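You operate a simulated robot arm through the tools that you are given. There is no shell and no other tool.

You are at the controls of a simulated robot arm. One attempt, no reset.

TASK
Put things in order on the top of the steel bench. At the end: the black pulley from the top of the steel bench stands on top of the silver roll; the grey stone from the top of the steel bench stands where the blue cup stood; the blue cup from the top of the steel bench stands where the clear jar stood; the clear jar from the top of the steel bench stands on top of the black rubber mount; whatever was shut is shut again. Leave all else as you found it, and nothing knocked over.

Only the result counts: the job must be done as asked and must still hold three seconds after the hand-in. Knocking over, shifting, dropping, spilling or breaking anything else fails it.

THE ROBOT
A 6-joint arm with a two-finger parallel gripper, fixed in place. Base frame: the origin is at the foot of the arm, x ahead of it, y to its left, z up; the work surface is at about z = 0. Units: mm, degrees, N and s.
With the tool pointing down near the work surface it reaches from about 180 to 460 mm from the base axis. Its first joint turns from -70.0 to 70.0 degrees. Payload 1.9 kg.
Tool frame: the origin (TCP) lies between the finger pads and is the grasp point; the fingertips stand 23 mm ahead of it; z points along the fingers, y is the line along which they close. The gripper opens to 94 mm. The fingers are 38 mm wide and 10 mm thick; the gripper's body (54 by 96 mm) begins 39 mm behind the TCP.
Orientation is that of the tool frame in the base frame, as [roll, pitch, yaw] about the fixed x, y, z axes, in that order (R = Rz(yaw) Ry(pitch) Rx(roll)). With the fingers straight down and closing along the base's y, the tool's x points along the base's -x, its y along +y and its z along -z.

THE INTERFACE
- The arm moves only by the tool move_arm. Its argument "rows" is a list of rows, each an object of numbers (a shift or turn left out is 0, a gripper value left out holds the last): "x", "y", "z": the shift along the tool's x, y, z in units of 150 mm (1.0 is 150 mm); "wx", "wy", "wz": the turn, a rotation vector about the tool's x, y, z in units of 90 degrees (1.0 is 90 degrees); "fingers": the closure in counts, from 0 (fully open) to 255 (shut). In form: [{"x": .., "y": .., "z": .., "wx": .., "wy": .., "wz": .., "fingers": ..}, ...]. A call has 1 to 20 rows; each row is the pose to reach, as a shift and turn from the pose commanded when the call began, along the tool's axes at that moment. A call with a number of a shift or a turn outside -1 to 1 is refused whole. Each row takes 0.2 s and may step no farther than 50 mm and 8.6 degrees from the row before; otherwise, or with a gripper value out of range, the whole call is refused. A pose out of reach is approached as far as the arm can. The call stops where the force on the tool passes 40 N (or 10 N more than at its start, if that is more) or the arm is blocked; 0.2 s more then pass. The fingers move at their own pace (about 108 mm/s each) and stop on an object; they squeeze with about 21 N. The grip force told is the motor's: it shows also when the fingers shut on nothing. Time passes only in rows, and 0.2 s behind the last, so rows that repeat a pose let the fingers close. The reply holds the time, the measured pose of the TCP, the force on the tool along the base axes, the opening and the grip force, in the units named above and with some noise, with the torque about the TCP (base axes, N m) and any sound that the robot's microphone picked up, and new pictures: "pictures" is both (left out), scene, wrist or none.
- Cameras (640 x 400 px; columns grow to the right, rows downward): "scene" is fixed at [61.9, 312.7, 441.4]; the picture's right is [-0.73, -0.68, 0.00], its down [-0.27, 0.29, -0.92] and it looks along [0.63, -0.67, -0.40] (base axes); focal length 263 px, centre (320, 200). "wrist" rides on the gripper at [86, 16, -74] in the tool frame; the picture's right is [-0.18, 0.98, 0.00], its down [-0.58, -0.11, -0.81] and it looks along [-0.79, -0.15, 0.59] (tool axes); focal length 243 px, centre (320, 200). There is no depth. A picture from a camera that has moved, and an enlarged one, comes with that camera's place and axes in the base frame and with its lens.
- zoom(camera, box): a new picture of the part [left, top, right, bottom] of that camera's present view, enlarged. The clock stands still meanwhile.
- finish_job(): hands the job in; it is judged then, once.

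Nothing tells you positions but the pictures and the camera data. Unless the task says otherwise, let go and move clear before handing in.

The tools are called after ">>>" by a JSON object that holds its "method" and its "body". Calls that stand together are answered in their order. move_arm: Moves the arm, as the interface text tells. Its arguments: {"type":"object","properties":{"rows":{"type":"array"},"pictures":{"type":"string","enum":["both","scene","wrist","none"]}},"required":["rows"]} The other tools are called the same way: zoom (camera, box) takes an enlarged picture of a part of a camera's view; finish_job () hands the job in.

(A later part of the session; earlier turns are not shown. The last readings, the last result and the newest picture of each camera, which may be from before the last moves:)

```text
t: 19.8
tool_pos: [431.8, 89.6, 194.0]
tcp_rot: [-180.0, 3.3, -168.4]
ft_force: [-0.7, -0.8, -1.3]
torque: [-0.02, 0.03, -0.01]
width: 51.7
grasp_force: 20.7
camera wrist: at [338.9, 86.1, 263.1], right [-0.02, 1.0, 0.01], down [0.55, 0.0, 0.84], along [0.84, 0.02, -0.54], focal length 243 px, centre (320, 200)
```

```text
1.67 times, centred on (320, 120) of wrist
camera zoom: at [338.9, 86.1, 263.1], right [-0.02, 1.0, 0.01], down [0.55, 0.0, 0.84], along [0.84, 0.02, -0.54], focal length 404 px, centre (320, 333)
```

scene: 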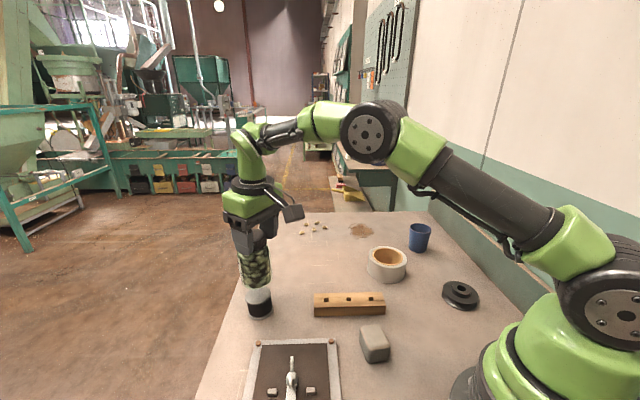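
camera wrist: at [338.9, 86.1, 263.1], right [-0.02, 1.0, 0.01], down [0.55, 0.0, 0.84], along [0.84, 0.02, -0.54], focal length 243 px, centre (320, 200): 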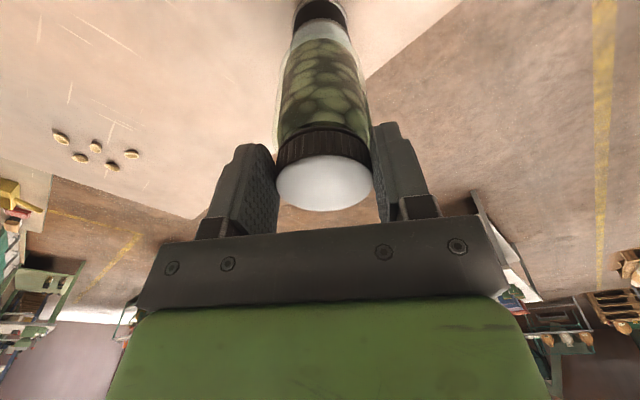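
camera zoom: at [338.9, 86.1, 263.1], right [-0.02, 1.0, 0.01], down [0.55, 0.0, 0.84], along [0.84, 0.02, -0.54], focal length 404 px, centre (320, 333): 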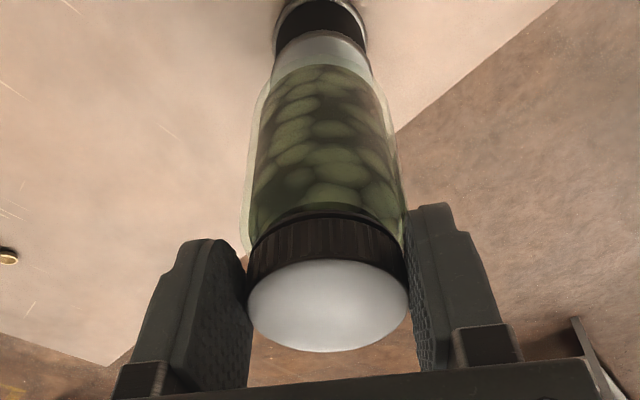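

The jar is upright now, matching the expected vertical in the scene view, and centred to within about 2 mm. I'll lower it vertically to just above contact.

>>> {"method": "move_arm", "body": {"rows": [{"x": 0.0045, "z": 0.08, "fingers": 255}, {"x": 0.0085, "z": 0.15}, {"x": 0.0113, "z": 0.2}, {"x": 0.0127, "z": 0.225}, {"x": 0.0127, "z": 0.225}]}}

```text
t: 21.0
tool_pos: [432.1, 87.8, 160.3]
tcp_rot: [-179.9, 3.3, -168.4]
ft_force: [0.1, -1.0, -2.0]
torque: [-0.02, 0.05, -0.01]
width: 51.7
grasp_force: 20.8
camera wrist: at [339.2, 85.8, 229.4], right [-0.02, 1.0, 0.01], down [0.55, 0.0, 0.84], along [0.84, 0.02, -0.55], focal length 243 px, centre (320, 200)
```

scene: 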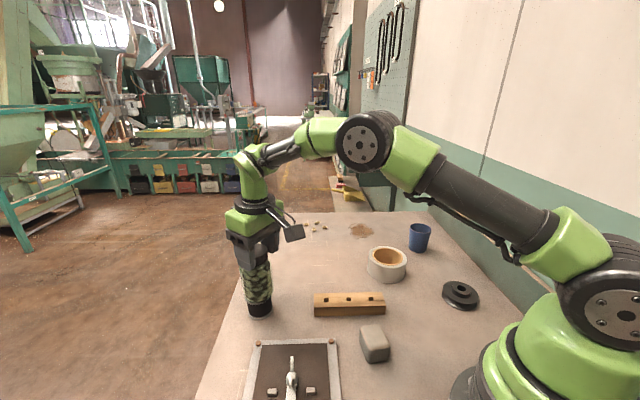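
wrist: 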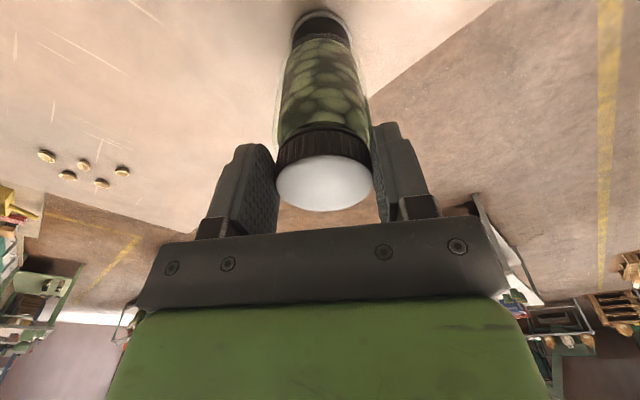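

>>> {"method": "zoom", "body": {"camera": "scene", "box": [230, 260, 290, 322]}}

>>> {"method": "zoom", "body": {"camera": "wrist", "box": [280, 0, 360, 50]}}

```text
6.45 times, centred on (260, 291) of scene
camera zoom: at [61.9, 312.7, 441.4], right [-0.73, -0.68, 0.0], down [-0.27, 0.29, -0.92], along [0.63, -0.67, -0.4], focal length 1696 px, centre (707, -387)
```

zoom: 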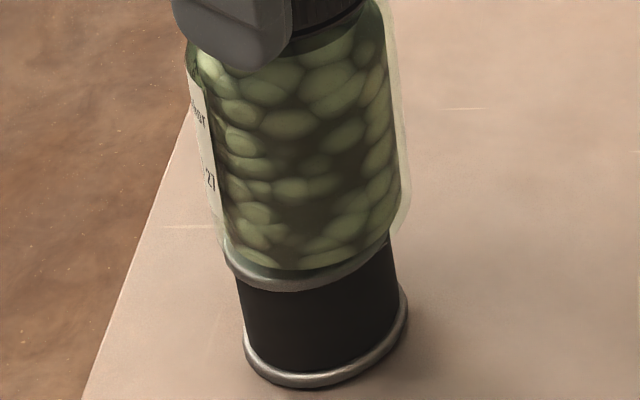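

```text
8.00 times, centred on (320, 25) of wrist
camera zoom: at [339.2, 85.8, 229.4], right [-0.02, 1.0, 0.01], down [0.55, 0.0, 0.84], along [0.84, 0.02, -0.55], focal length 1941 px, centre (320, 1600)
```

zoom: 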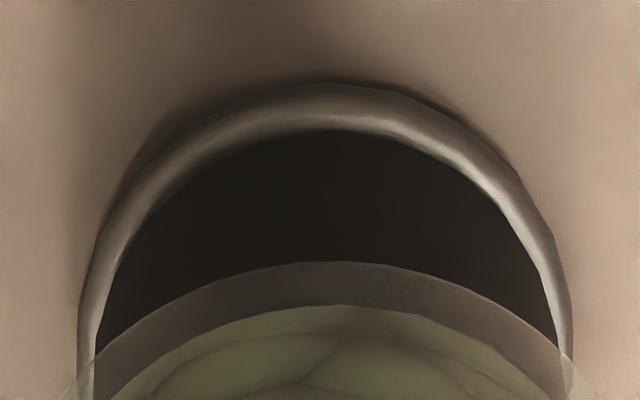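

>>> {"method": "move_arm", "body": {"rows": [{"x": 0.0004, "z": 0.0067, "fingers": 255}, {"x": 0.0008, "z": 0.0133}, {"x": 0.0012, "z": 0.02}, {"x": 0.0012, "z": 0.02}], "pictures": "none"}}

```text
t: 22.0
tool_pos: [431.8, 88.3, 156.4]
tcp_rot: [179.9, 3.3, -168.5]
ft_force: [-0.6, 0.0, -2.4]
torque: [-0.03, 0.0, 0.02]
width: 51.6
grasp_force: 21.3
```

>>> {"method": "move_arm", "body": {"rows": [{"x": 0.0004, "z": 0.0067, "fingers": 255}, {"x": 0.0004, "z": 0.0067}], "pictures": "none"}}

```text
t: 22.6
tool_pos: [433.1, 89.8, 156.0]
tcp_rot: [-180.0, 3.3, -168.5]
ft_force: [-0.4, 0.6, -2.2]
torque: [0.0, 0.04, 0.01]
width: 51.7
grasp_force: 21.1
```

>>> {"method": "move_arm", "body": {"rows": [{"x": 0.0004, "z": 0.0067, "fingers": 255}, {"x": 0.0004, "z": 0.0067}], "pictures": "none"}}

```text
t: 23.2
tool_pos: [433.1, 88.2, 155.8]
tcp_rot: [-180.0, 3.4, -168.4]
ft_force: [-3.5, -2.1, 12.4]
torque: [-0.19, 0.28, 0.0]
width: 52.0
grasp_force: 20.8
```

Contact at about 12 N. I'll check how the jar sits before I release it.

>>> {"method": "zoom", "body": {"camera": "scene", "box": [215, 225, 311, 325]}}

>>> {"method": "zoom", "body": {"camera": "scene", "box": [240, 280, 280, 322]}}

>>> {"method": "zoom", "body": {"camera": "wrist", "box": [220, 0, 420, 240]}}

```text
4.00 times, centred on (263, 275) of scene
camera zoom: at [61.8, 312.7, 441.4], right [-0.73, -0.68, 0.0], down [-0.27, 0.29, -0.92], along [0.63, -0.67, -0.4], focal length 1052 px, centre (548, -100)
```

zoom: 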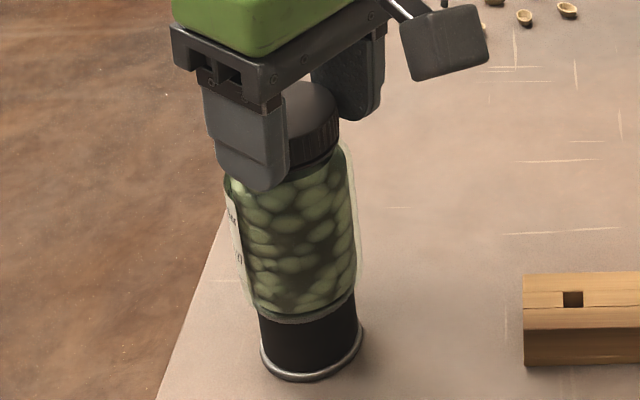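

```text
9.52 times, centred on (260, 301) of scene
camera zoom: at [61.8, 312.7, 441.4], right [-0.73, -0.68, 0.0], down [-0.27, 0.29, -0.92], along [0.63, -0.67, -0.4], focal length 2504 px, centre (891, -762)
```

zoom: 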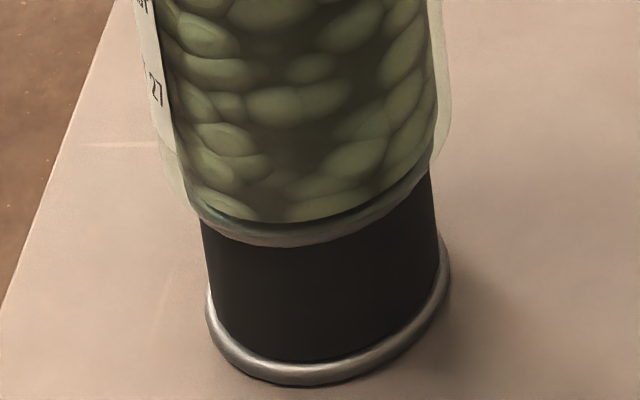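

```text
1.67 times, centred on (320, 120) of wrist
camera zoom: at [339.8, 86.4, 225.1], right [-0.02, 1.0, 0.01], down [0.54, 0.0, 0.84], along [0.84, 0.02, -0.54], focal length 404 px, centre (320, 333)
```

zoom: 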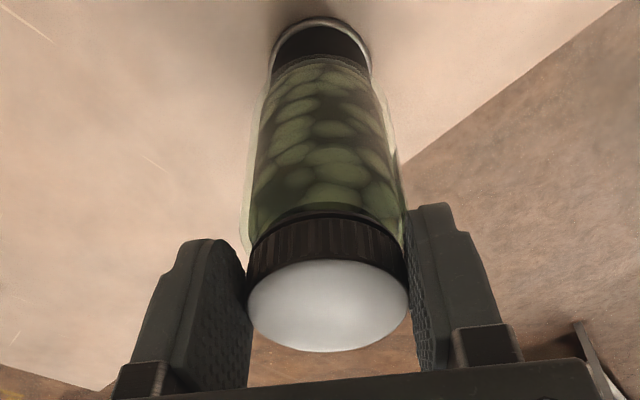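

The jar sits upright and flush, with the rubber slightly compressed. I'll open in tiny steps so it settles gently.

>>> {"method": "move_arm", "body": {"rows": [{"fingers": 115}, {"fingers": 114}, {"fingers": 113}, {"fingers": 112}, {"fingers": 111}, {"fingers": 110}, {"fingers": 108}, {"fingers": 106}, {"fingers": 106}]}}

```text
t: 25.2
tool_pos: [432.8, 89.2, 153.8]
tcp_rot: [180.0, 3.5, -168.4]
ft_force: [-1.0, -0.8, -0.3]
torque: [0.01, -0.02, 0.03]
width: 54.9
grasp_force: 0.1
camera wrist: at [339.6, 86.4, 224.5], right [-0.02, 1.0, 0.01], down [0.55, 0.0, 0.84], along [0.84, 0.02, -0.55], focal length 243 px, centre (320, 200)
```

scene: 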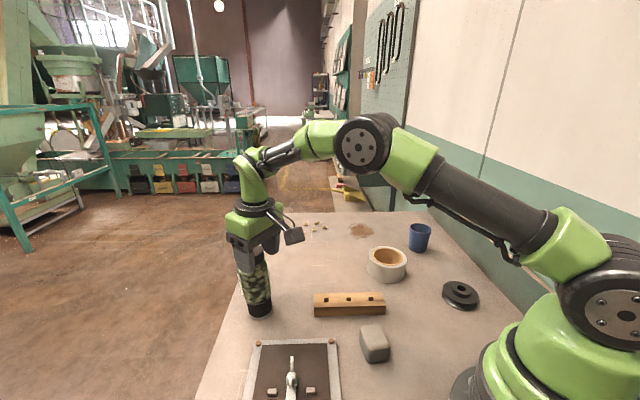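
wrist: 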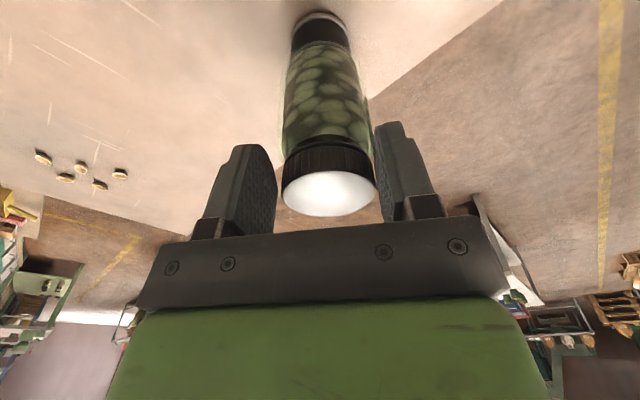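

>>> {"method": "zoom", "body": {"camera": "scene", "box": [215, 225, 311, 325]}}

>>> {"method": "zoom", "body": {"camera": "scene", "box": [240, 280, 280, 322]}}

>>> {"method": "zoom", "body": {"camera": "wrist", "box": [220, 0, 420, 240]}}

```text
4.00 times, centred on (263, 275) of scene
camera zoom: at [61.9, 312.7, 441.4], right [-0.73, -0.68, 0.0], down [-0.27, 0.29, -0.92], along [0.63, -0.67, -0.4], focal length 1052 px, centre (548, -100)
```

zoom: 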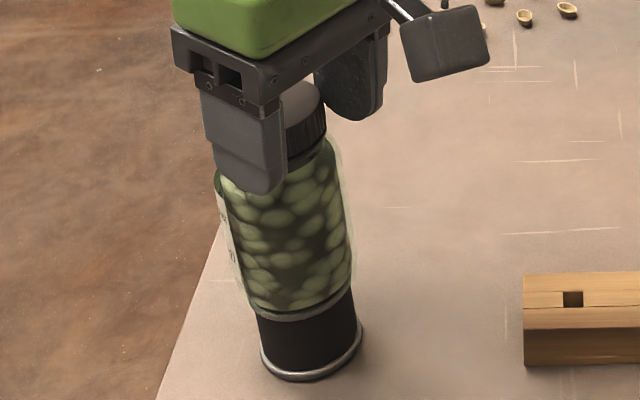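

```text
9.52 times, centred on (260, 301) of scene
camera zoom: at [61.9, 312.7, 441.4], right [-0.73, -0.68, 0.0], down [-0.27, 0.29, -0.92], along [0.63, -0.67, -0.4], focal length 2504 px, centre (891, -762)
```

zoom: 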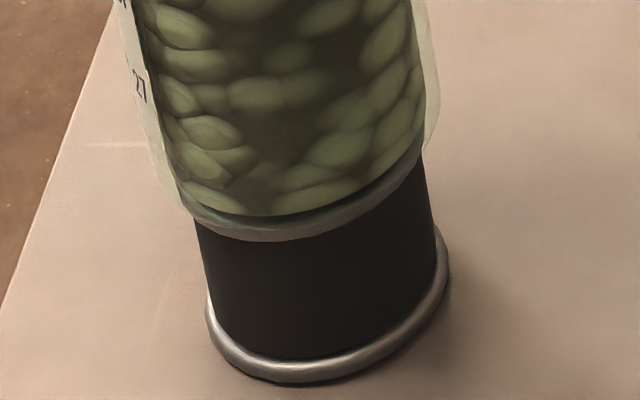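

```text
1.67 times, centred on (320, 120) of wrist
camera zoom: at [339.6, 86.4, 224.5], right [-0.02, 1.0, 0.01], down [0.55, 0.0, 0.84], along [0.84, 0.02, -0.55], focal length 404 px, centre (320, 333)
```

zoom: 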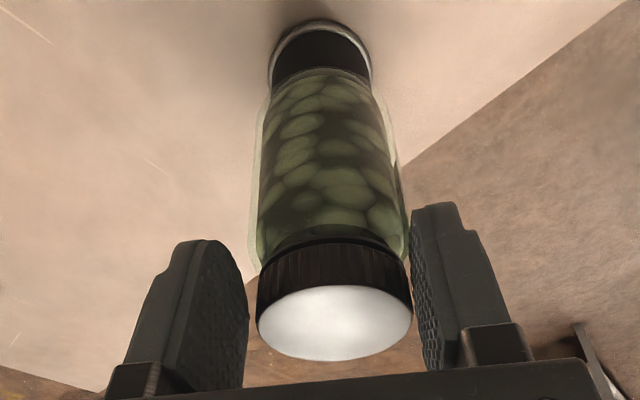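

The lid has leaned outward again, about the same as last time, and may be resting lightly against a finger. I'll look closely at the contact and the mount before anything moves.

>>> {"method": "zoom", "body": {"camera": "wrist", "box": [284, 0, 356, 45]}}

>>> {"method": "zoom", "body": {"camera": "scene", "box": [255, 290, 279, 312]}}

>>> {"method": "zoom", "body": {"camera": "scene", "box": [238, 290, 262, 312]}}

```text
8.89 times, centred on (320, 22) of wrist
camera zoom: at [339.6, 86.4, 224.5], right [-0.02, 1.0, 0.01], down [0.55, 0.0, 0.84], along [0.84, 0.02, -0.55], focal length 2157 px, centre (320, 1778)
```

zoom: 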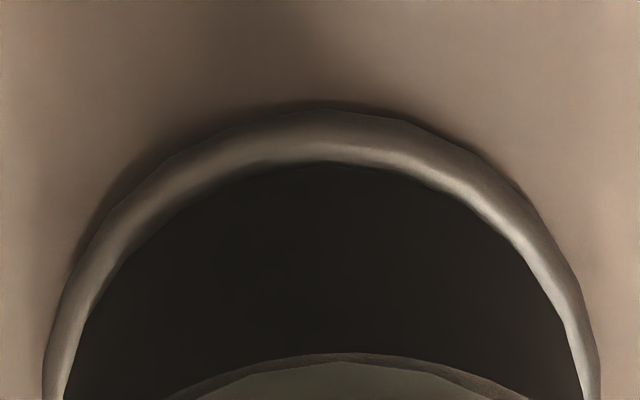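

```text
16.00 times, centred on (267, 301) of scene
camera zoom: at [61.9, 312.7, 441.4], right [-0.73, -0.68, 0.0], down [-0.27, 0.29, -0.92], along [0.63, -0.67, -0.4], focal length 4207 px, centre (1168, -1416)
```

zoom: 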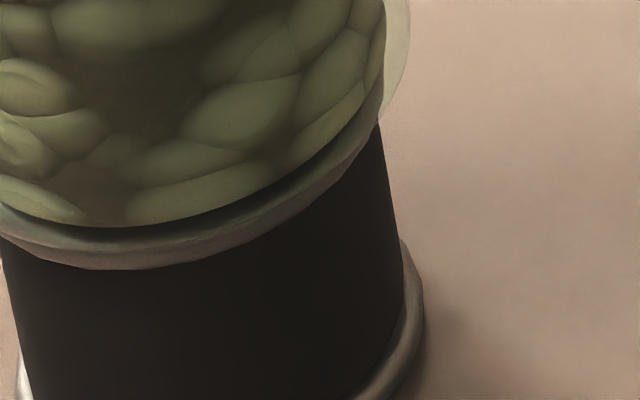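

```text
16.00 times, centred on (250, 301) of scene
camera zoom: at [61.9, 312.7, 441.4], right [-0.73, -0.68, 0.0], down [-0.27, 0.29, -0.92], along [0.63, -0.67, -0.4], focal length 4207 px, centre (1440, -1416)
```

zoom: 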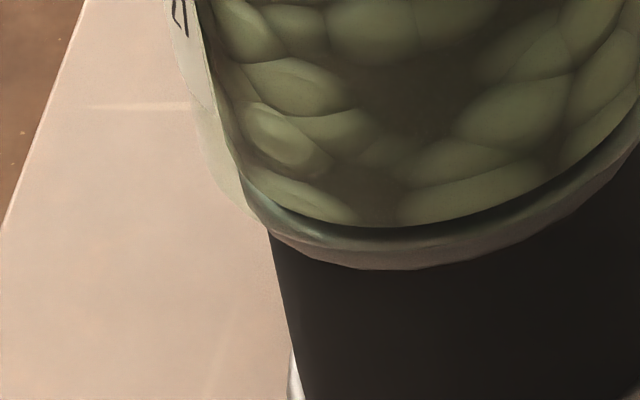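

The jar looks static but leaning. I'll hold still briefly with the fingers loosely around the lid and see whether it moves at all.

>>> {"method": "move_arm", "body": {"rows": [{"fingers": 106}, {"fingers": 106}], "pictures": "wrist"}}

>>> {"method": "zoom", "body": {"camera": "wrist", "box": [220, 0, 420, 240]}}

>>> {"method": "zoom", "body": {"camera": "scene", "box": [215, 225, 311, 325]}}

```text
t: 25.8
tool_pos: [431.6, 89.3, 154.4]
tcp_rot: [-180.0, 3.3, -168.4]
ft_force: [0.1, 0.2, 0.4]
torque: [0.03, 0.02, -0.01]
width: 55.1
grasp_force: 0.1
camera wrist: at [339.6, 86.4, 224.5], right [-0.02, 1.0, 0.01], down [0.55, 0.0, 0.84], along [0.84, 0.02, -0.55], focal length 243 px, centre (320, 200)
```

wrist: 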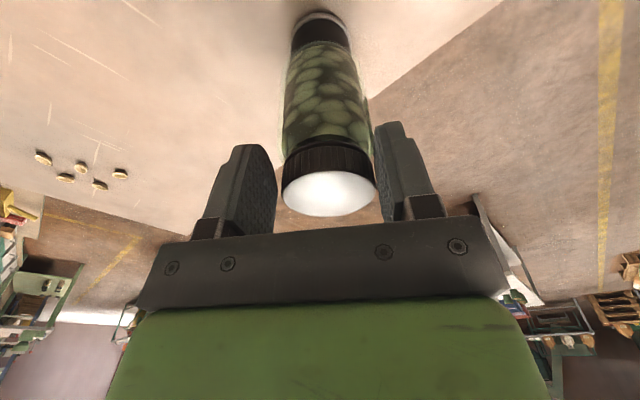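

```text
1.67 times, centred on (320, 120) of wrist
camera zoom: at [339.6, 86.4, 224.5], right [-0.02, 1.0, 0.01], down [0.55, 0.0, 0.84], along [0.84, 0.02, -0.55], focal length 404 px, centre (320, 333)
```

zoom: 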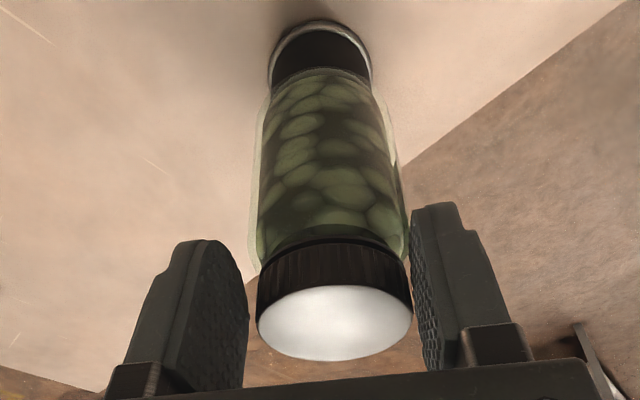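

```text
4.00 times, centred on (263, 275) of scene
camera zoom: at [61.9, 312.7, 441.4], right [-0.73, -0.68, 0.0], down [-0.27, 0.29, -0.92], along [0.63, -0.67, -0.4], focal length 1052 px, centre (548, -100)
```

zoom: 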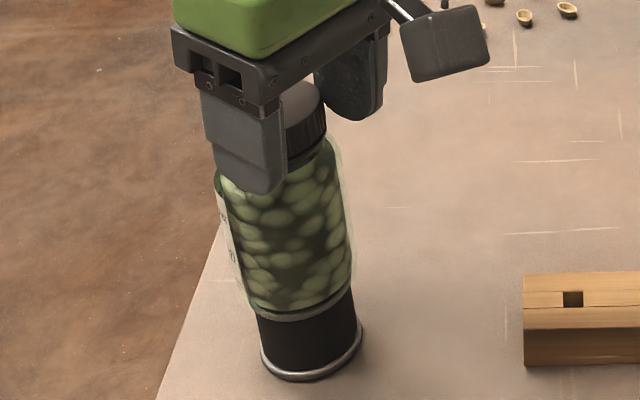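

Nothing has changed over 0.6 s, so the jar is standing firmly on the mount, with the lean following the mount's top. I'll open fully, back straight up and watch that it stays put.

>>> {"method": "move_arm", "body": {"rows": [{"fingers": 80}, {"fingers": 40}, {"fingers": 0}, {"fingers": 0, "z": -0.05}, {"z": -0.15}, {"z": -0.3}, {"z": -0.5}, {"z": -0.7}, {"z": -0.7}]}}

```text
t: 27.8
tool_pos: [425.9, 88.6, 260.7]
tcp_rot: [-180.0, 3.3, -168.4]
ft_force: [-0.4, 0.0, -0.2]
torque: [0.02, -0.02, -0.01]
width: 93.9
grasp_force: 0.1
camera wrist: at [332.5, 85.9, 329.1], right [-0.02, 1.0, 0.01], down [0.55, 0.0, 0.84], along [0.84, 0.02, -0.55], focal length 243 px, centre (320, 200)
```

scene: 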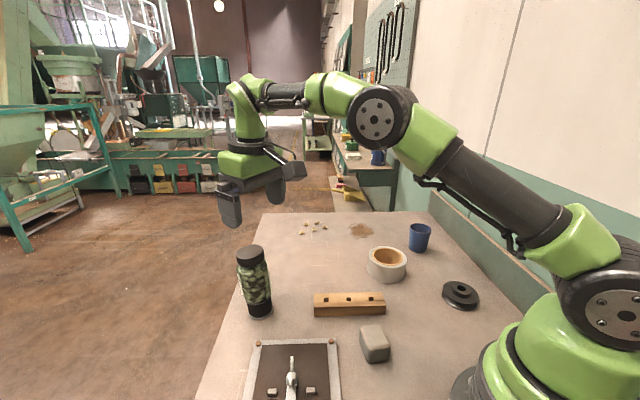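
wrist: 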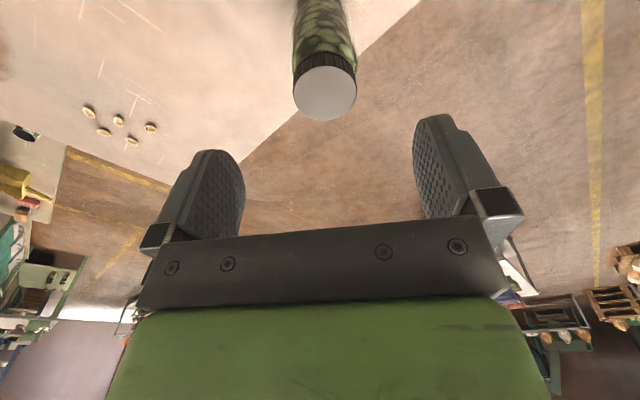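

>>> {"method": "zoom", "body": {"camera": "scene", "box": [215, 235, 311, 325]}}

>>> {"method": "zoom", "body": {"camera": "scene", "box": [240, 280, 280, 322]}}

```text
4.44 times, centred on (263, 280) of scene
camera zoom: at [61.9, 312.7, 441.4], right [-0.73, -0.68, 0.0], down [-0.27, 0.29, -0.92], along [0.63, -0.67, -0.4], focal length 1168 px, centre (573, -156)
```

zoom: 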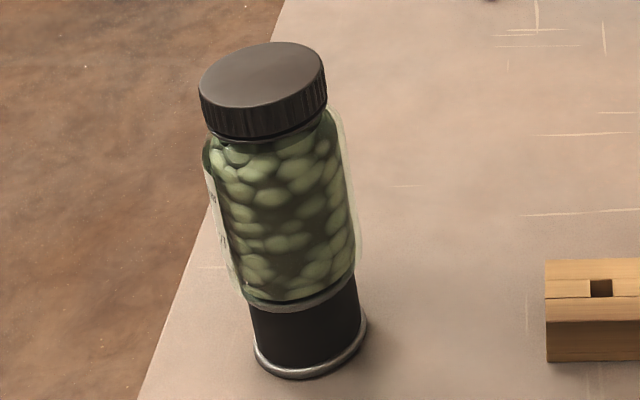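

```text
9.52 times, centred on (260, 301) of scene
camera zoom: at [61.9, 312.7, 441.4], right [-0.73, -0.68, 0.0], down [-0.27, 0.29, -0.92], along [0.63, -0.67, -0.4], focal length 2504 px, centre (891, -762)
```

zoom: 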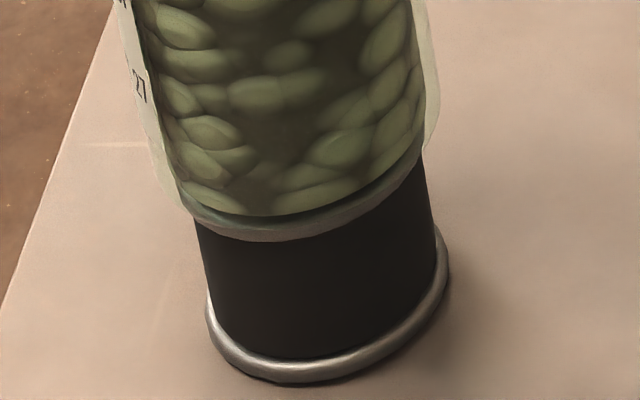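

The jar is standing clear on its own. Next is the cup, so I'll level the tool and swing over toward it at height.

>>> {"method": "move_arm", "body": {"rows": [{"x": 0.05, "y": -0.14, "z": -0.003, "wy": 0.009, "fingers": 0}, {"x": 0.12, "y": -0.33, "z": -0.007, "wy": 0.018}, {"x": 0.2, "y": -0.55, "z": -0.011, "wy": 0.027}, {"x": 0.27, "y": -0.73, "z": -0.015, "wy": 0.036}, {"x": 0.304, "y": -0.822, "z": -0.017, "wy": 0.036}, {"x": 0.304, "y": -0.822, "z": -0.017, "wy": 0.036}], "pictures": "scene"}}

>>> {"method": "zoom", "body": {"camera": "scene", "box": [215, 235, 311, 325]}}

```text
t: 29.2
tool_pos: [404.9, -41.1, 258.6]
tcp_rot: [-180.0, 0.1, -168.4]
ft_force: [0.2, 0.2, 0.1]
torque: [0.02, 0.0, 0.01]
width: 94.0
grasp_force: 0.1
```

scene: 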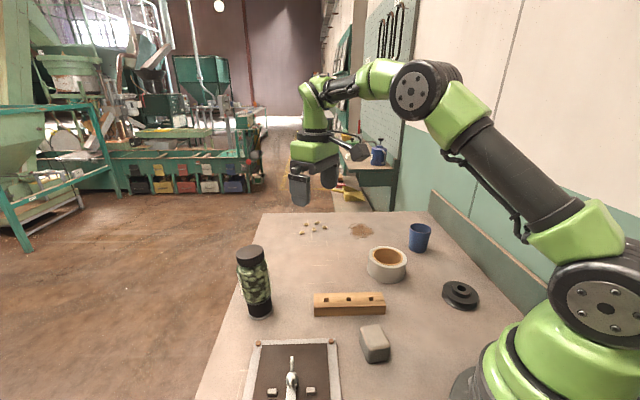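

```text
4.44 times, centred on (263, 280) of scene
camera zoom: at [61.9, 312.7, 441.4], right [-0.73, -0.68, 0.0], down [-0.27, 0.29, -0.92], along [0.63, -0.67, -0.4], focal length 1168 px, centre (573, -156)
```

zoom: 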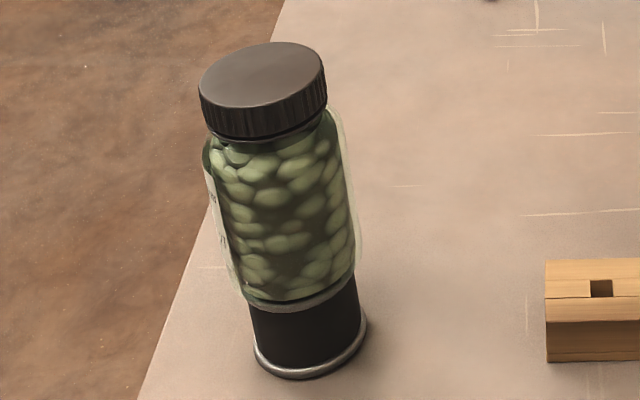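

The jar hasn't moved. I'll carry on swinging toward the cup and turn the wrist to suit.

>>> {"method": "move_arm", "body": {"rows": [{"x": 0.1, "y": -0.13, "z": 0.016, "wz": 0.06, "fingers": 0}, {"x": 0.22, "y": -0.29, "z": 0.036, "wz": 0.133}, {"x": 0.34, "y": -0.455, "z": 0.056, "wz": 0.21}, {"x": 0.46, "y": -0.62, "z": 0.076, "wz": 0.285}, {"x": 0.565, "y": -0.762, "z": 0.093, "wz": 0.351}, {"x": 0.565, "y": -0.762, "z": 0.093, "wz": 0.351}], "pictures": "wrist"}}

```text
t: 30.6
tool_pos: [345.1, -171.8, 245.4]
tcp_rot: [179.8, 0.0, 159.8]
ft_force: [-0.3, 0.2, -0.5]
torque: [-0.05, -0.01, 0.0]
width: 94.3
grasp_force: 0.1
camera wrist: at [268.3, -127.1, 320.4], right [0.51, 0.86, 0.0], down [0.51, -0.3, 0.81], along [0.69, -0.41, -0.59], focal length 243 px, centre (320, 200)
```

wrist: 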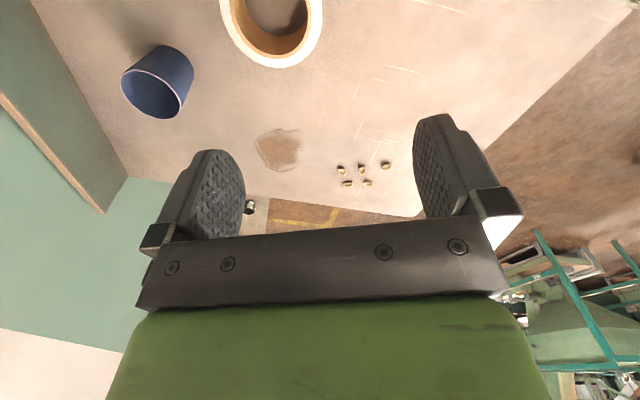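

>>> {"method": "move_arm", "body": {"rows": [{"x": 0.025, "y": -0.13, "z": 0.03, "wz": 0.045, "fingers": 0}, {"x": 0.06, "y": -0.31, "z": 0.08, "wz": 0.105}, {"x": 0.1, "y": -0.5, "z": 0.14, "wz": 0.17}, {"x": 0.14, "y": -0.7, "z": 0.2, "wz": 0.235}, {"x": 0.175, "y": -0.88, "z": 0.26, "wz": 0.3}, {"x": 0.191, "y": -0.977, "z": 0.3, "wz": 0.333}, {"x": 0.191, "y": -0.977, "z": 0.3, "wz": 0.333}]}}

```text
t: 32.2
tool_pos: [268.5, -299.8, 199.3]
tcp_rot: [179.9, 0.1, 130.0]
ft_force: [-0.7, 0.3, 0.1]
torque: [-0.03, 0.01, 0.0]
width: 94.3
grasp_force: 0.1
camera wrist: at [224.6, -222.7, 274.3], right [0.87, 0.49, 0.0], down [0.29, -0.52, 0.81], along [0.4, -0.7, -0.59], focal length 243 px, centre (320, 200)
```

scene: 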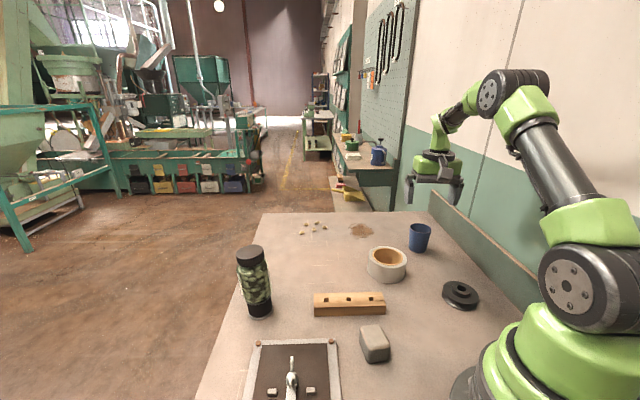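
wrist: 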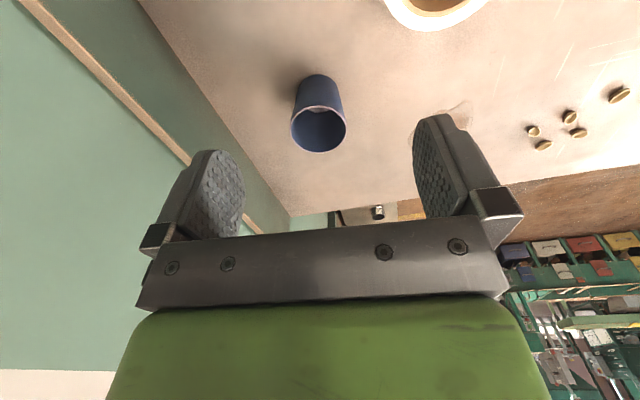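

>>> {"method": "zoom", "body": {"camera": "wrist", "box": [240, 50, 400, 170]}}

>>> {"method": "zoom", "body": {"camera": "scene", "box": [390, 210, 450, 262]}}

```text
3.33 times, centred on (320, 110) of wrist
camera zoom: at [224.6, -222.7, 274.3], right [0.87, 0.49, 0.0], down [0.29, -0.52, 0.81], along [0.4, -0.7, -0.59], focal length 809 px, centre (320, 500)
```

zoom: 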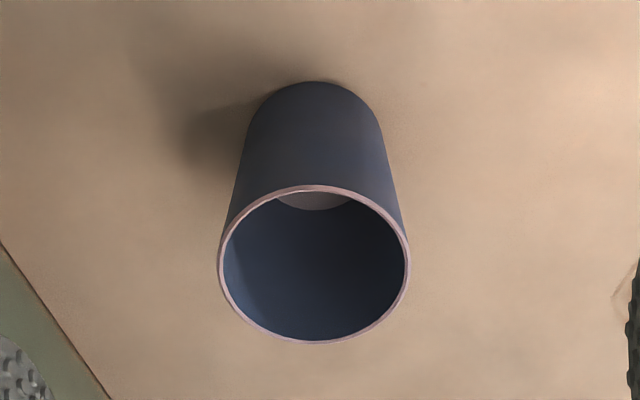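

```text
7.69 times, centred on (420, 236) of scene
camera zoom: at [61.9, 312.7, 441.4], right [-0.73, -0.68, 0.0], down [-0.27, 0.29, -0.92], along [0.63, -0.67, -0.4], focal length 2022 px, centre (-449, -77)
```

zoom: 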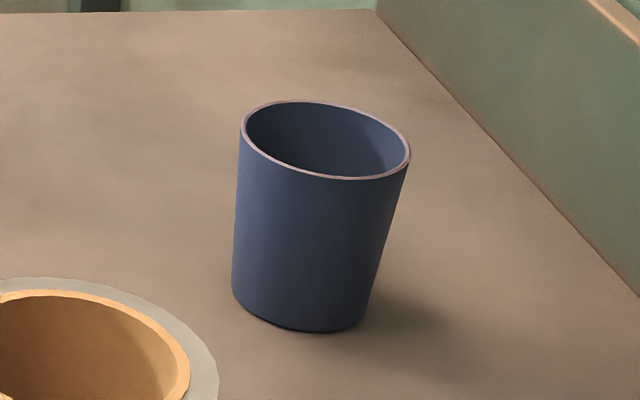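

The cup is at about (302, -364.5), roughly 68 mm tall with a 60 mm rim, just past comfortable reach. I'll bring the TCP to r ≈ 463 above it and then go down, so the cup sits slightly outboard in the pads.

>>> {"method": "move_arm", "body": {"rows": [{"x": -0.1, "y": -0.026, "z": 0.1, "fingers": 0}, {"x": -0.2, "y": -0.052, "z": 0.23}, {"x": -0.3, "y": -0.078, "z": 0.36}, {"x": -0.37, "y": -0.095, "z": 0.48}, {"x": -0.405, "y": -0.102, "z": 0.58}, {"x": -0.405, "y": -0.102, "z": 0.597}]}}

```text
t: 33.6
tool_pos: [295.0, -354.8, 109.8]
tcp_rot: [179.9, 0.0, 130.0]
ft_force: [0.3, -0.7, 0.2]
torque: [-0.01, 0.03, 0.01]
width: 94.1
grasp_force: 0.1
camera wrist: at [251.5, -278.9, 184.3], right [0.87, 0.49, 0.0], down [0.29, -0.52, 0.81], along [0.4, -0.7, -0.59], focal length 243 px, centre (320, 200)
```

scene: 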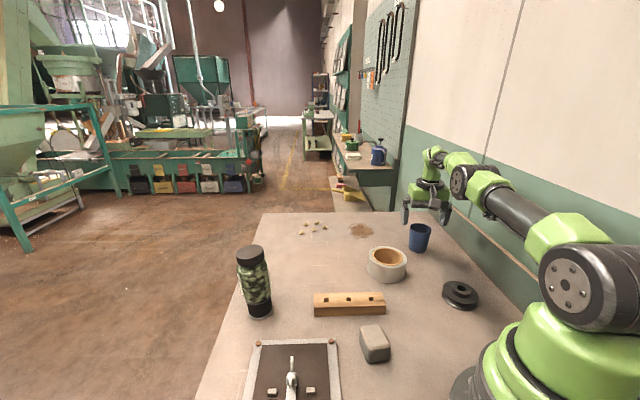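
wrist: 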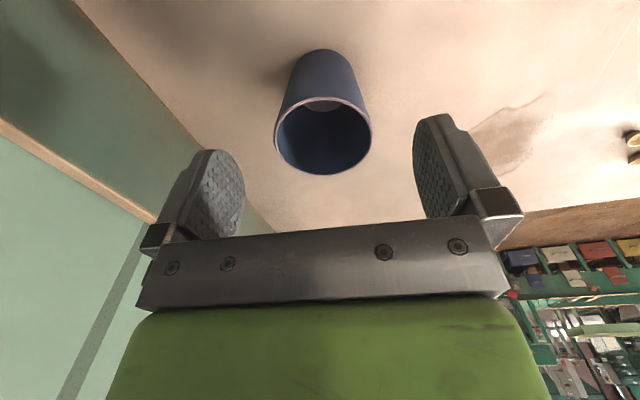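

The cup is centred between the fingers. I'll go straight down to about z 48.

>>> {"method": "move_arm", "body": {"rows": [{"z": 0.1, "fingers": 0}, {"z": 0.2}, {"z": 0.29}, {"z": 0.36}, {"z": 0.4}, {"z": 0.413}, {"z": 0.413}]}}

```text
t: 35.2
tool_pos: [294.1, -350.3, 48.4]
tcp_rot: [179.9, 0.0, 130.1]
ft_force: [0.2, -0.7, 0.0]
torque: [0.01, 0.02, -0.01]
width: 94.1
grasp_force: 0.0
out of reach, approached as far as the arm can: row 4, 5, 6, 7
camera wrist: at [250.8, -274.2, 123.4], right [0.87, 0.49, 0.0], down [0.29, -0.52, 0.81], along [0.4, -0.7, -0.59], focal length 243 px, centre (320, 200)
```

scene: 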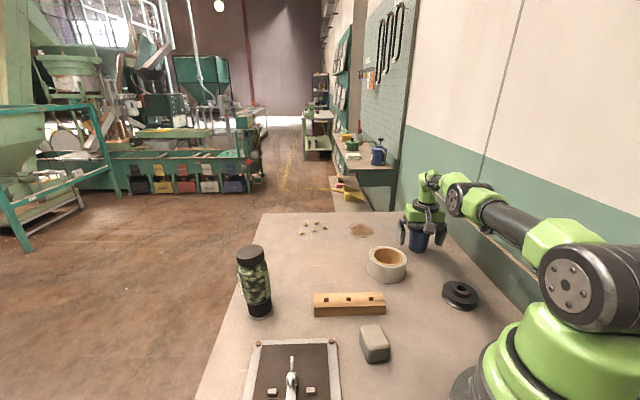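
wrist: 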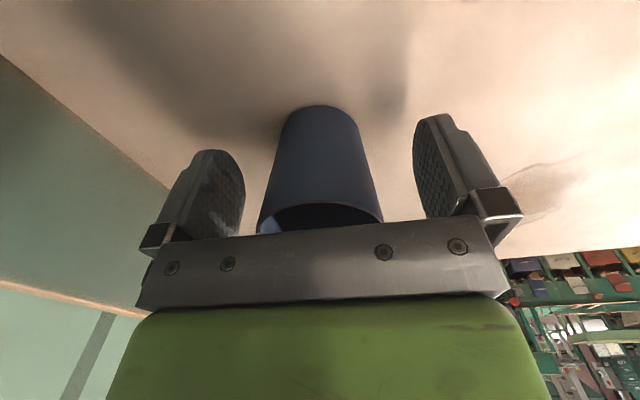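

The arm only reached r ≈ 457 here, so the cup sits near the edge of the pads. Tilting the tool about 7° around the closing axis, with the fingers pointing outward, will let me centre on the cup.

>>> {"method": "move_arm", "body": {"rows": [{"wy": -0.03, "fingers": 0}, {"wy": -0.06, "x": -0.01}, {"wy": -0.08, "x": -0.03}, {"wy": -0.08, "x": -0.053}, {"wy": -0.08, "x": -0.053}]}}

```text
t: 36.4
tool_pos: [299.6, -357.6, 48.6]
tcp_rot: [180.0, 7.3, 130.0]
ft_force: [-0.2, -0.1, 0.5]
torque: [-0.01, 0.02, 0.01]
width: 94.1
grasp_force: 0.1
camera wrist: at [249.3, -273.5, 111.6], right [0.87, 0.49, 0.02], down [0.22, -0.43, 0.87], along [0.44, -0.75, -0.49], focal length 243 px, centre (320, 200)
```

scene: 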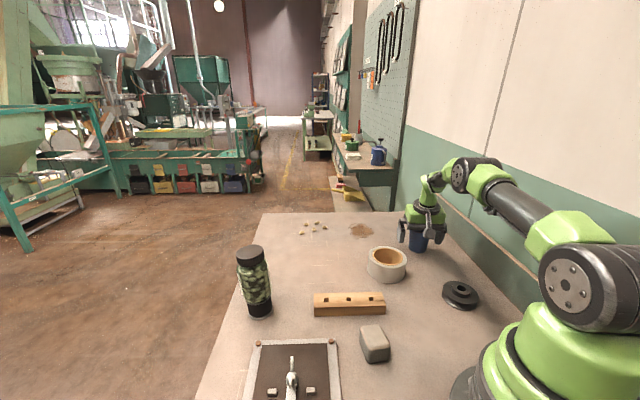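
wrist: 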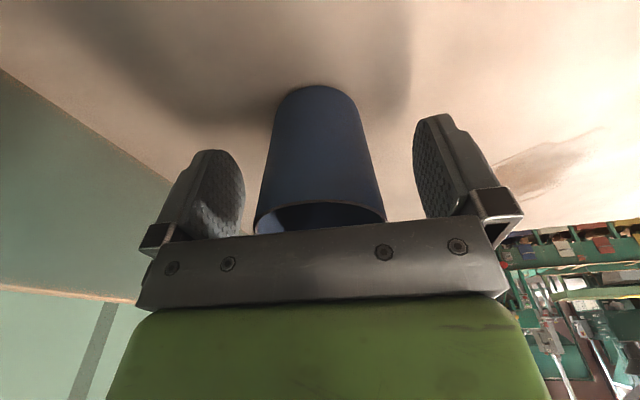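

>>> {"method": "move_arm", "body": {"rows": [{"fingers": 100}, {"fingers": 255}, {"fingers": 255}, {"fingers": 255}]}}

```text
t: 37.4
tool_pos: [300.1, -356.7, 47.9]
tcp_rot: [179.8, 7.2, 130.1]
ft_force: [0.7, -0.3, 0.4]
torque: [-0.01, 0.0, 0.01]
width: 58.2
grasp_force: 21.1
camera wrist: at [249.4, -273.4, 111.7], right [0.87, 0.49, 0.02], down [0.22, -0.43, 0.87], along [0.44, -0.75, -0.49], focal length 243 px, centre (320, 200)
```

scene: 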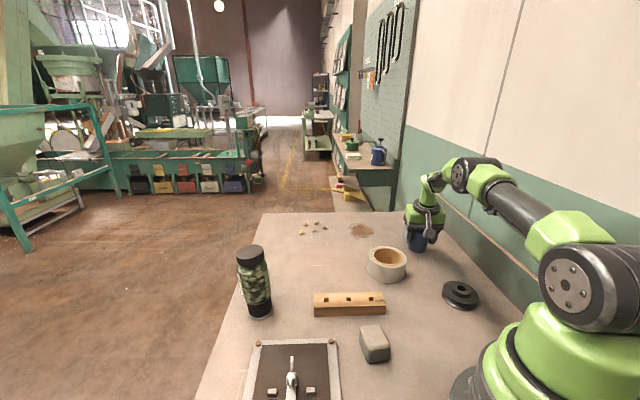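
wrist: 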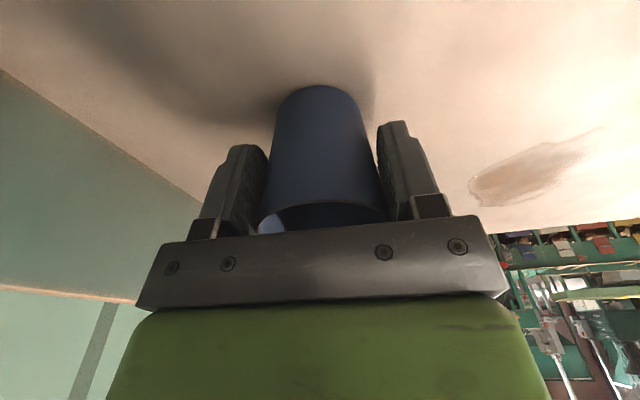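

The cup is gripped at 58.2 mm. I'll lift it gently and check for slip.

>>> {"method": "move_arm", "body": {"rows": [{"z": -0.02, "x": -0.0025, "fingers": 255}, {"z": -0.06, "x": -0.0075}, {"z": -0.13, "x": -0.016}, {"z": -0.2, "x": -0.025}, {"z": -0.27, "x": -0.034}, {"z": -0.27, "x": -0.034}]}}

```text
t: 38.8
tool_pos: [299.9, -356.7, 90.6]
tcp_rot: [180.0, 7.2, 130.0]
ft_force: [-0.5, -0.7, 0.0]
torque: [0.02, 0.05, -0.03]
width: 58.0
grasp_force: 20.9
camera wrist: at [249.1, -273.1, 153.4], right [0.87, 0.49, 0.02], down [0.22, -0.43, 0.87], along [0.44, -0.75, -0.49], focal length 243 px, centre (320, 200)
```

scene: 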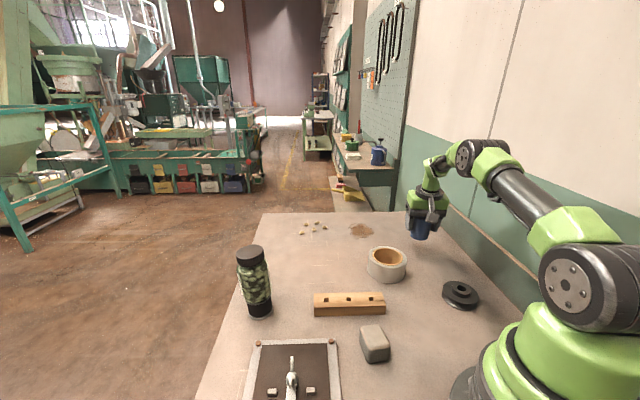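
wrist: 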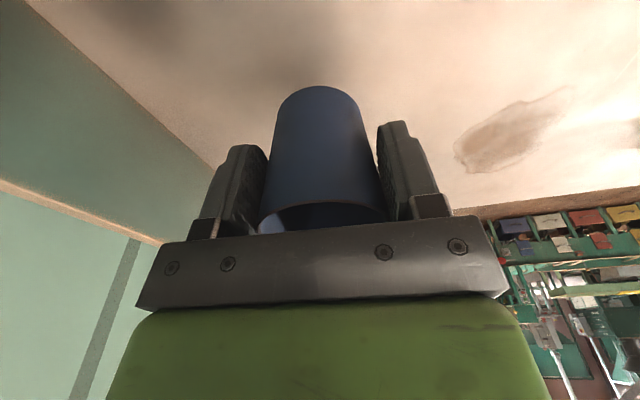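

The cup is held securely. I'll raise it and start carrying it toward the jar's old spot, keeping the tilt.

>>> {"method": "move_arm", "body": {"rows": [{"x": -0.02, "z": -0.161, "fingers": 255}, {"x": -0.002, "y": 0.106, "z": -0.327, "wx": -0.0042, "wz": -0.033}, {"x": 0.04, "y": 0.247, "z": -0.415, "wx": -0.0097, "wz": -0.077}, {"x": 0.105, "y": 0.424, "z": -0.423, "wx": -0.0167, "wz": -0.132}, {"x": 0.17, "y": 0.601, "z": -0.431, "wx": -0.0236, "wz": -0.187}, {"x": 0.209, "y": 0.707, "z": -0.436, "wx": -0.0278, "wz": -0.2204}, {"x": 0.209, "y": 0.707, "z": -0.436, "wx": -0.0278, "wz": -0.2204}], "pictures": "scene"}}

```text
t: 40.4
tool_pos: [354.4, -260.0, 152.2]
tcp_rot: [-180.0, 7.1, 150.1]
ft_force: [-0.4, -0.1, 0.2]
torque: [0.02, 0.0, -0.05]
width: 57.9
grasp_force: 21.0
```

scene: 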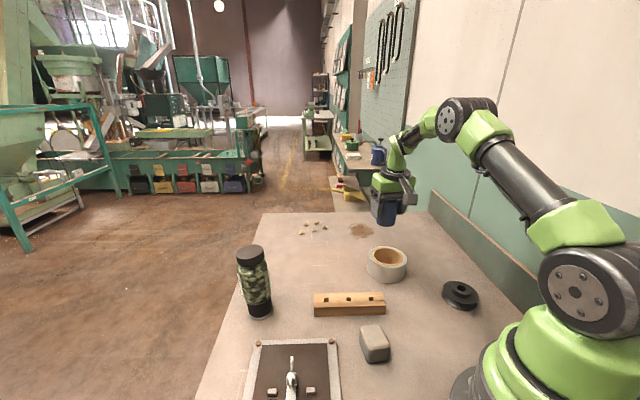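

>>> {"method": "move_arm", "body": {"rows": [{"x": 0.02, "y": 0.12, "z": 0.008, "wx": -0.002, "wz": -0.017, "fingers": 255}, {"x": 0.045, "y": 0.28, "z": 0.019, "wx": -0.005, "wz": -0.04}, {"x": 0.07, "y": 0.45, "z": 0.03, "wx": -0.008, "wz": -0.063}, {"x": 0.098, "y": 0.62, "z": 0.041, "wx": -0.011, "wz": -0.0875}, {"x": 0.115, "y": 0.73, "z": 0.049, "wx": -0.013, "wz": -0.103}, {"x": 0.123, "y": 0.78, "z": 0.052, "wx": -0.0139, "wz": -0.1102}, {"x": 0.123, "y": 0.78, "z": 0.052, "wx": -0.0139, "wz": -0.1102}]}}

```text
t: 42.0
tool_pos: [398.3, -148.4, 141.6]
tcp_rot: [180.0, 7.2, 160.1]
ft_force: [-0.5, 0.2, -0.3]
torque: [0.02, -0.02, 0.0]
width: 57.7
grasp_force: 21.6
camera wrist: at [313.4, -100.6, 205.6], right [0.51, 0.86, 0.02], down [0.41, -0.27, 0.87], along [0.76, -0.43, -0.49], focal length 243 px, centre (320, 200)
```

scene: 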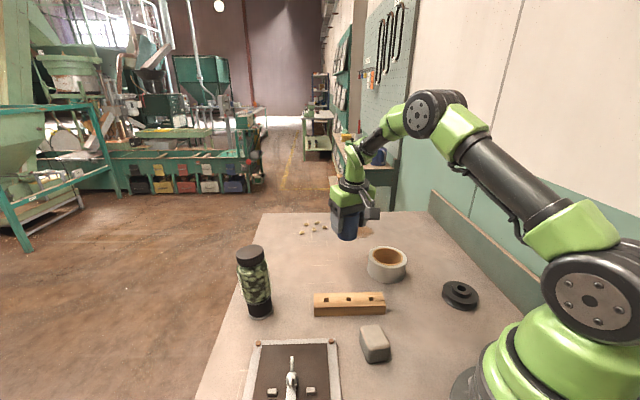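
wrist: 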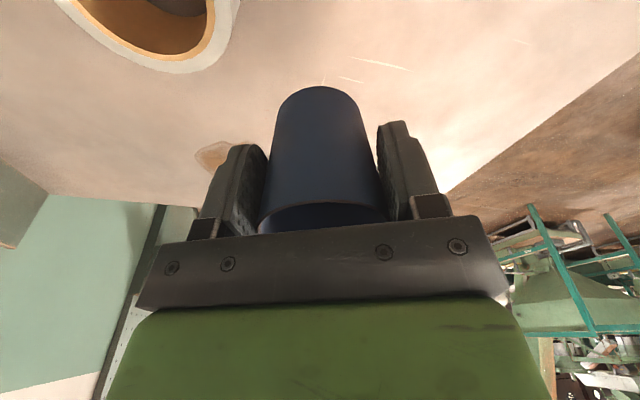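

>>> {"method": "move_arm", "body": {"rows": [{"x": 0.011, "y": 0.118, "z": -0.001, "wx": -0.0032, "wz": -0.0254, "fingers": 255}, {"x": 0.024, "y": 0.266, "z": -0.003, "wx": -0.0072, "wz": -0.0571}, {"x": 0.037, "y": 0.414, "z": -0.005, "wx": -0.0112, "wz": -0.0888}, {"x": 0.053, "y": 0.532, "z": 0.034, "wx": -0.0144, "wz": -0.1141}, {"x": 0.071, "y": 0.591, "z": 0.134, "wx": -0.016, "wz": -0.1268}, {"x": 0.089, "y": 0.591, "z": 0.275, "wx": -0.016, "wz": -0.1268}, {"x": 0.104, "y": 0.591, "z": 0.396, "wx": -0.016, "wz": -0.1268}, {"x": 0.104, "y": 0.591, "z": 0.396, "wx": -0.016, "wz": -0.1268}]}}

```text
t: 43.8
tool_pos: [421.5, -63.0, 78.8]
tcp_rot: [180.0, 7.3, 171.5]
ft_force: [0.6, 0.1, -1.1]
torque: [-0.02, -0.04, 0.02]
width: 57.5
grasp_force: 20.5
camera wrist: at [328.9, -33.2, 143.1], right [0.33, 0.95, 0.02], down [0.45, -0.18, 0.87], along [0.83, -0.27, -0.49], focal length 243 px, centre (320, 200)
```

scene: 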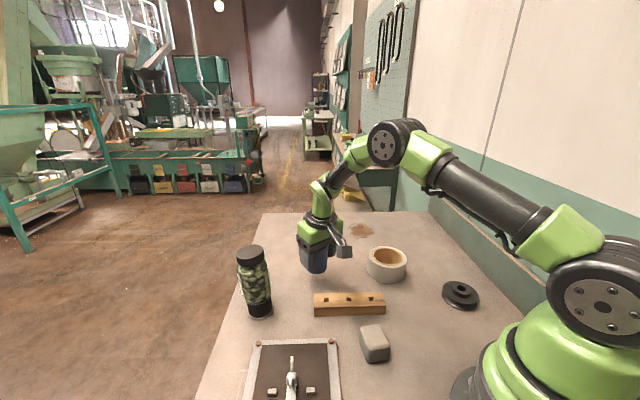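
wrist: 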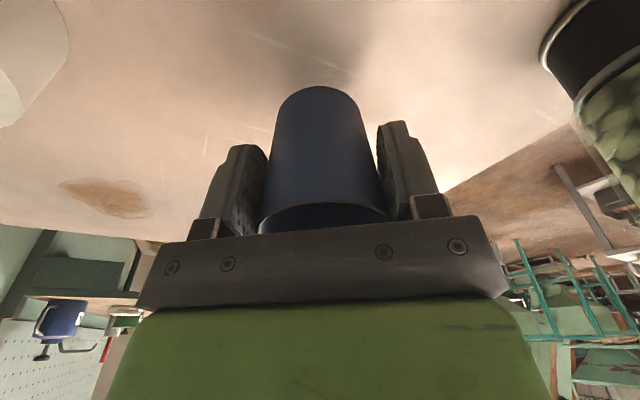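

>>> {"method": "zoom", "body": {"camera": "scene", "box": [280, 200, 376, 290]}}

>>> {"method": "zoom", "body": {"camera": "wrist", "box": [220, 50, 420, 250]}}

```text
4.44 times, centred on (328, 245) of scene
camera zoom: at [61.9, 312.7, 441.4], right [-0.73, -0.68, 0.0], down [-0.27, 0.29, -0.92], along [0.63, -0.67, -0.4], focal length 1168 px, centre (284, 0)
```

zoom: 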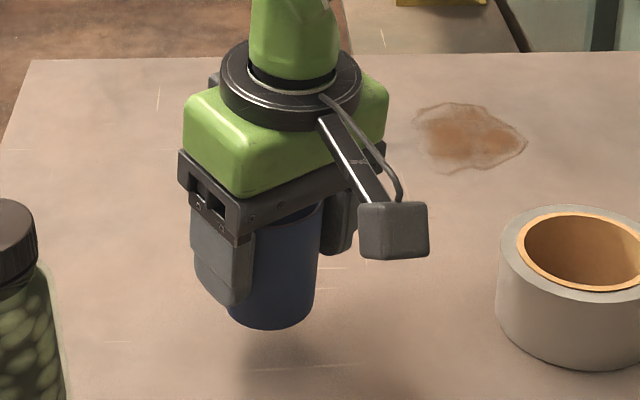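

```text
2.00 times, centred on (320, 150) of wrist
camera zoom: at [328.9, -33.2, 143.1], right [0.33, 0.95, 0.02], down [0.45, -0.18, 0.87], along [0.83, -0.27, -0.49], focal length 485 px, centre (320, 300)
```

zoom: 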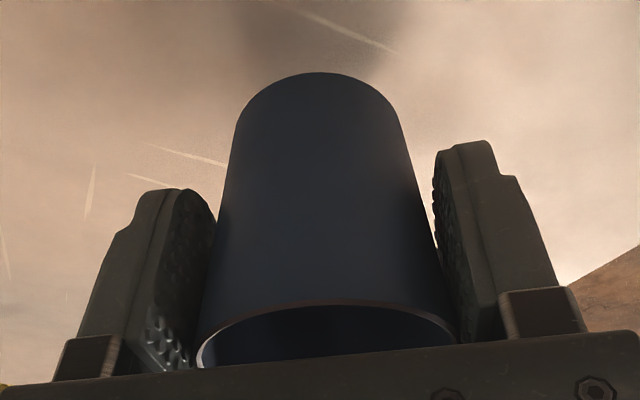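

The cup hangs upright over the jar's old spot. I'll lower it to just above the bench, then step down to contact.

>>> {"method": "move_arm", "body": {"rows": [{"x": 0.0075, "z": 0.06, "fingers": 255}, {"x": 0.015, "z": 0.12}, {"x": 0.0215, "z": 0.17}, {"x": 0.0235, "z": 0.186}, {"x": 0.0235, "z": 0.186}], "pictures": "none"}}

>>> {"method": "move_arm", "body": {"rows": [{"x": 0.0008, "z": 0.0067, "fingers": 255}, {"x": 0.0008, "z": 0.0067}], "pictures": "none"}}

```text
t: 45.0
tool_pos: [420.1, -62.3, 52.4]
tcp_rot: [-180.0, 7.3, 171.6]
ft_force: [0.6, -0.3, 0.5]
torque: [0.0, -0.04, 0.01]
width: 57.8
grasp_force: 21.4
```

```text
t: 45.6
tool_pos: [420.7, -63.3, 50.2]
tcp_rot: [180.0, 7.2, 171.4]
ft_force: [-0.6, -0.7, -0.2]
torque: [-0.06, -0.03, 0.0]
width: 57.8
grasp_force: 21.0
```

>>> {"method": "move_arm", "body": {"rows": [{"x": 0.0008, "z": 0.0067, "fingers": 255}, {"x": 0.0012, "z": 0.01}], "pictures": "none"}}

```text
t: 46.2
tool_pos: [420.7, -62.7, 48.8]
tcp_rot: [180.0, 7.2, 171.5]
ft_force: [0.6, 0.6, -0.5]
torque: [0.01, 0.02, 0.02]
width: 57.7
grasp_force: 21.3
```

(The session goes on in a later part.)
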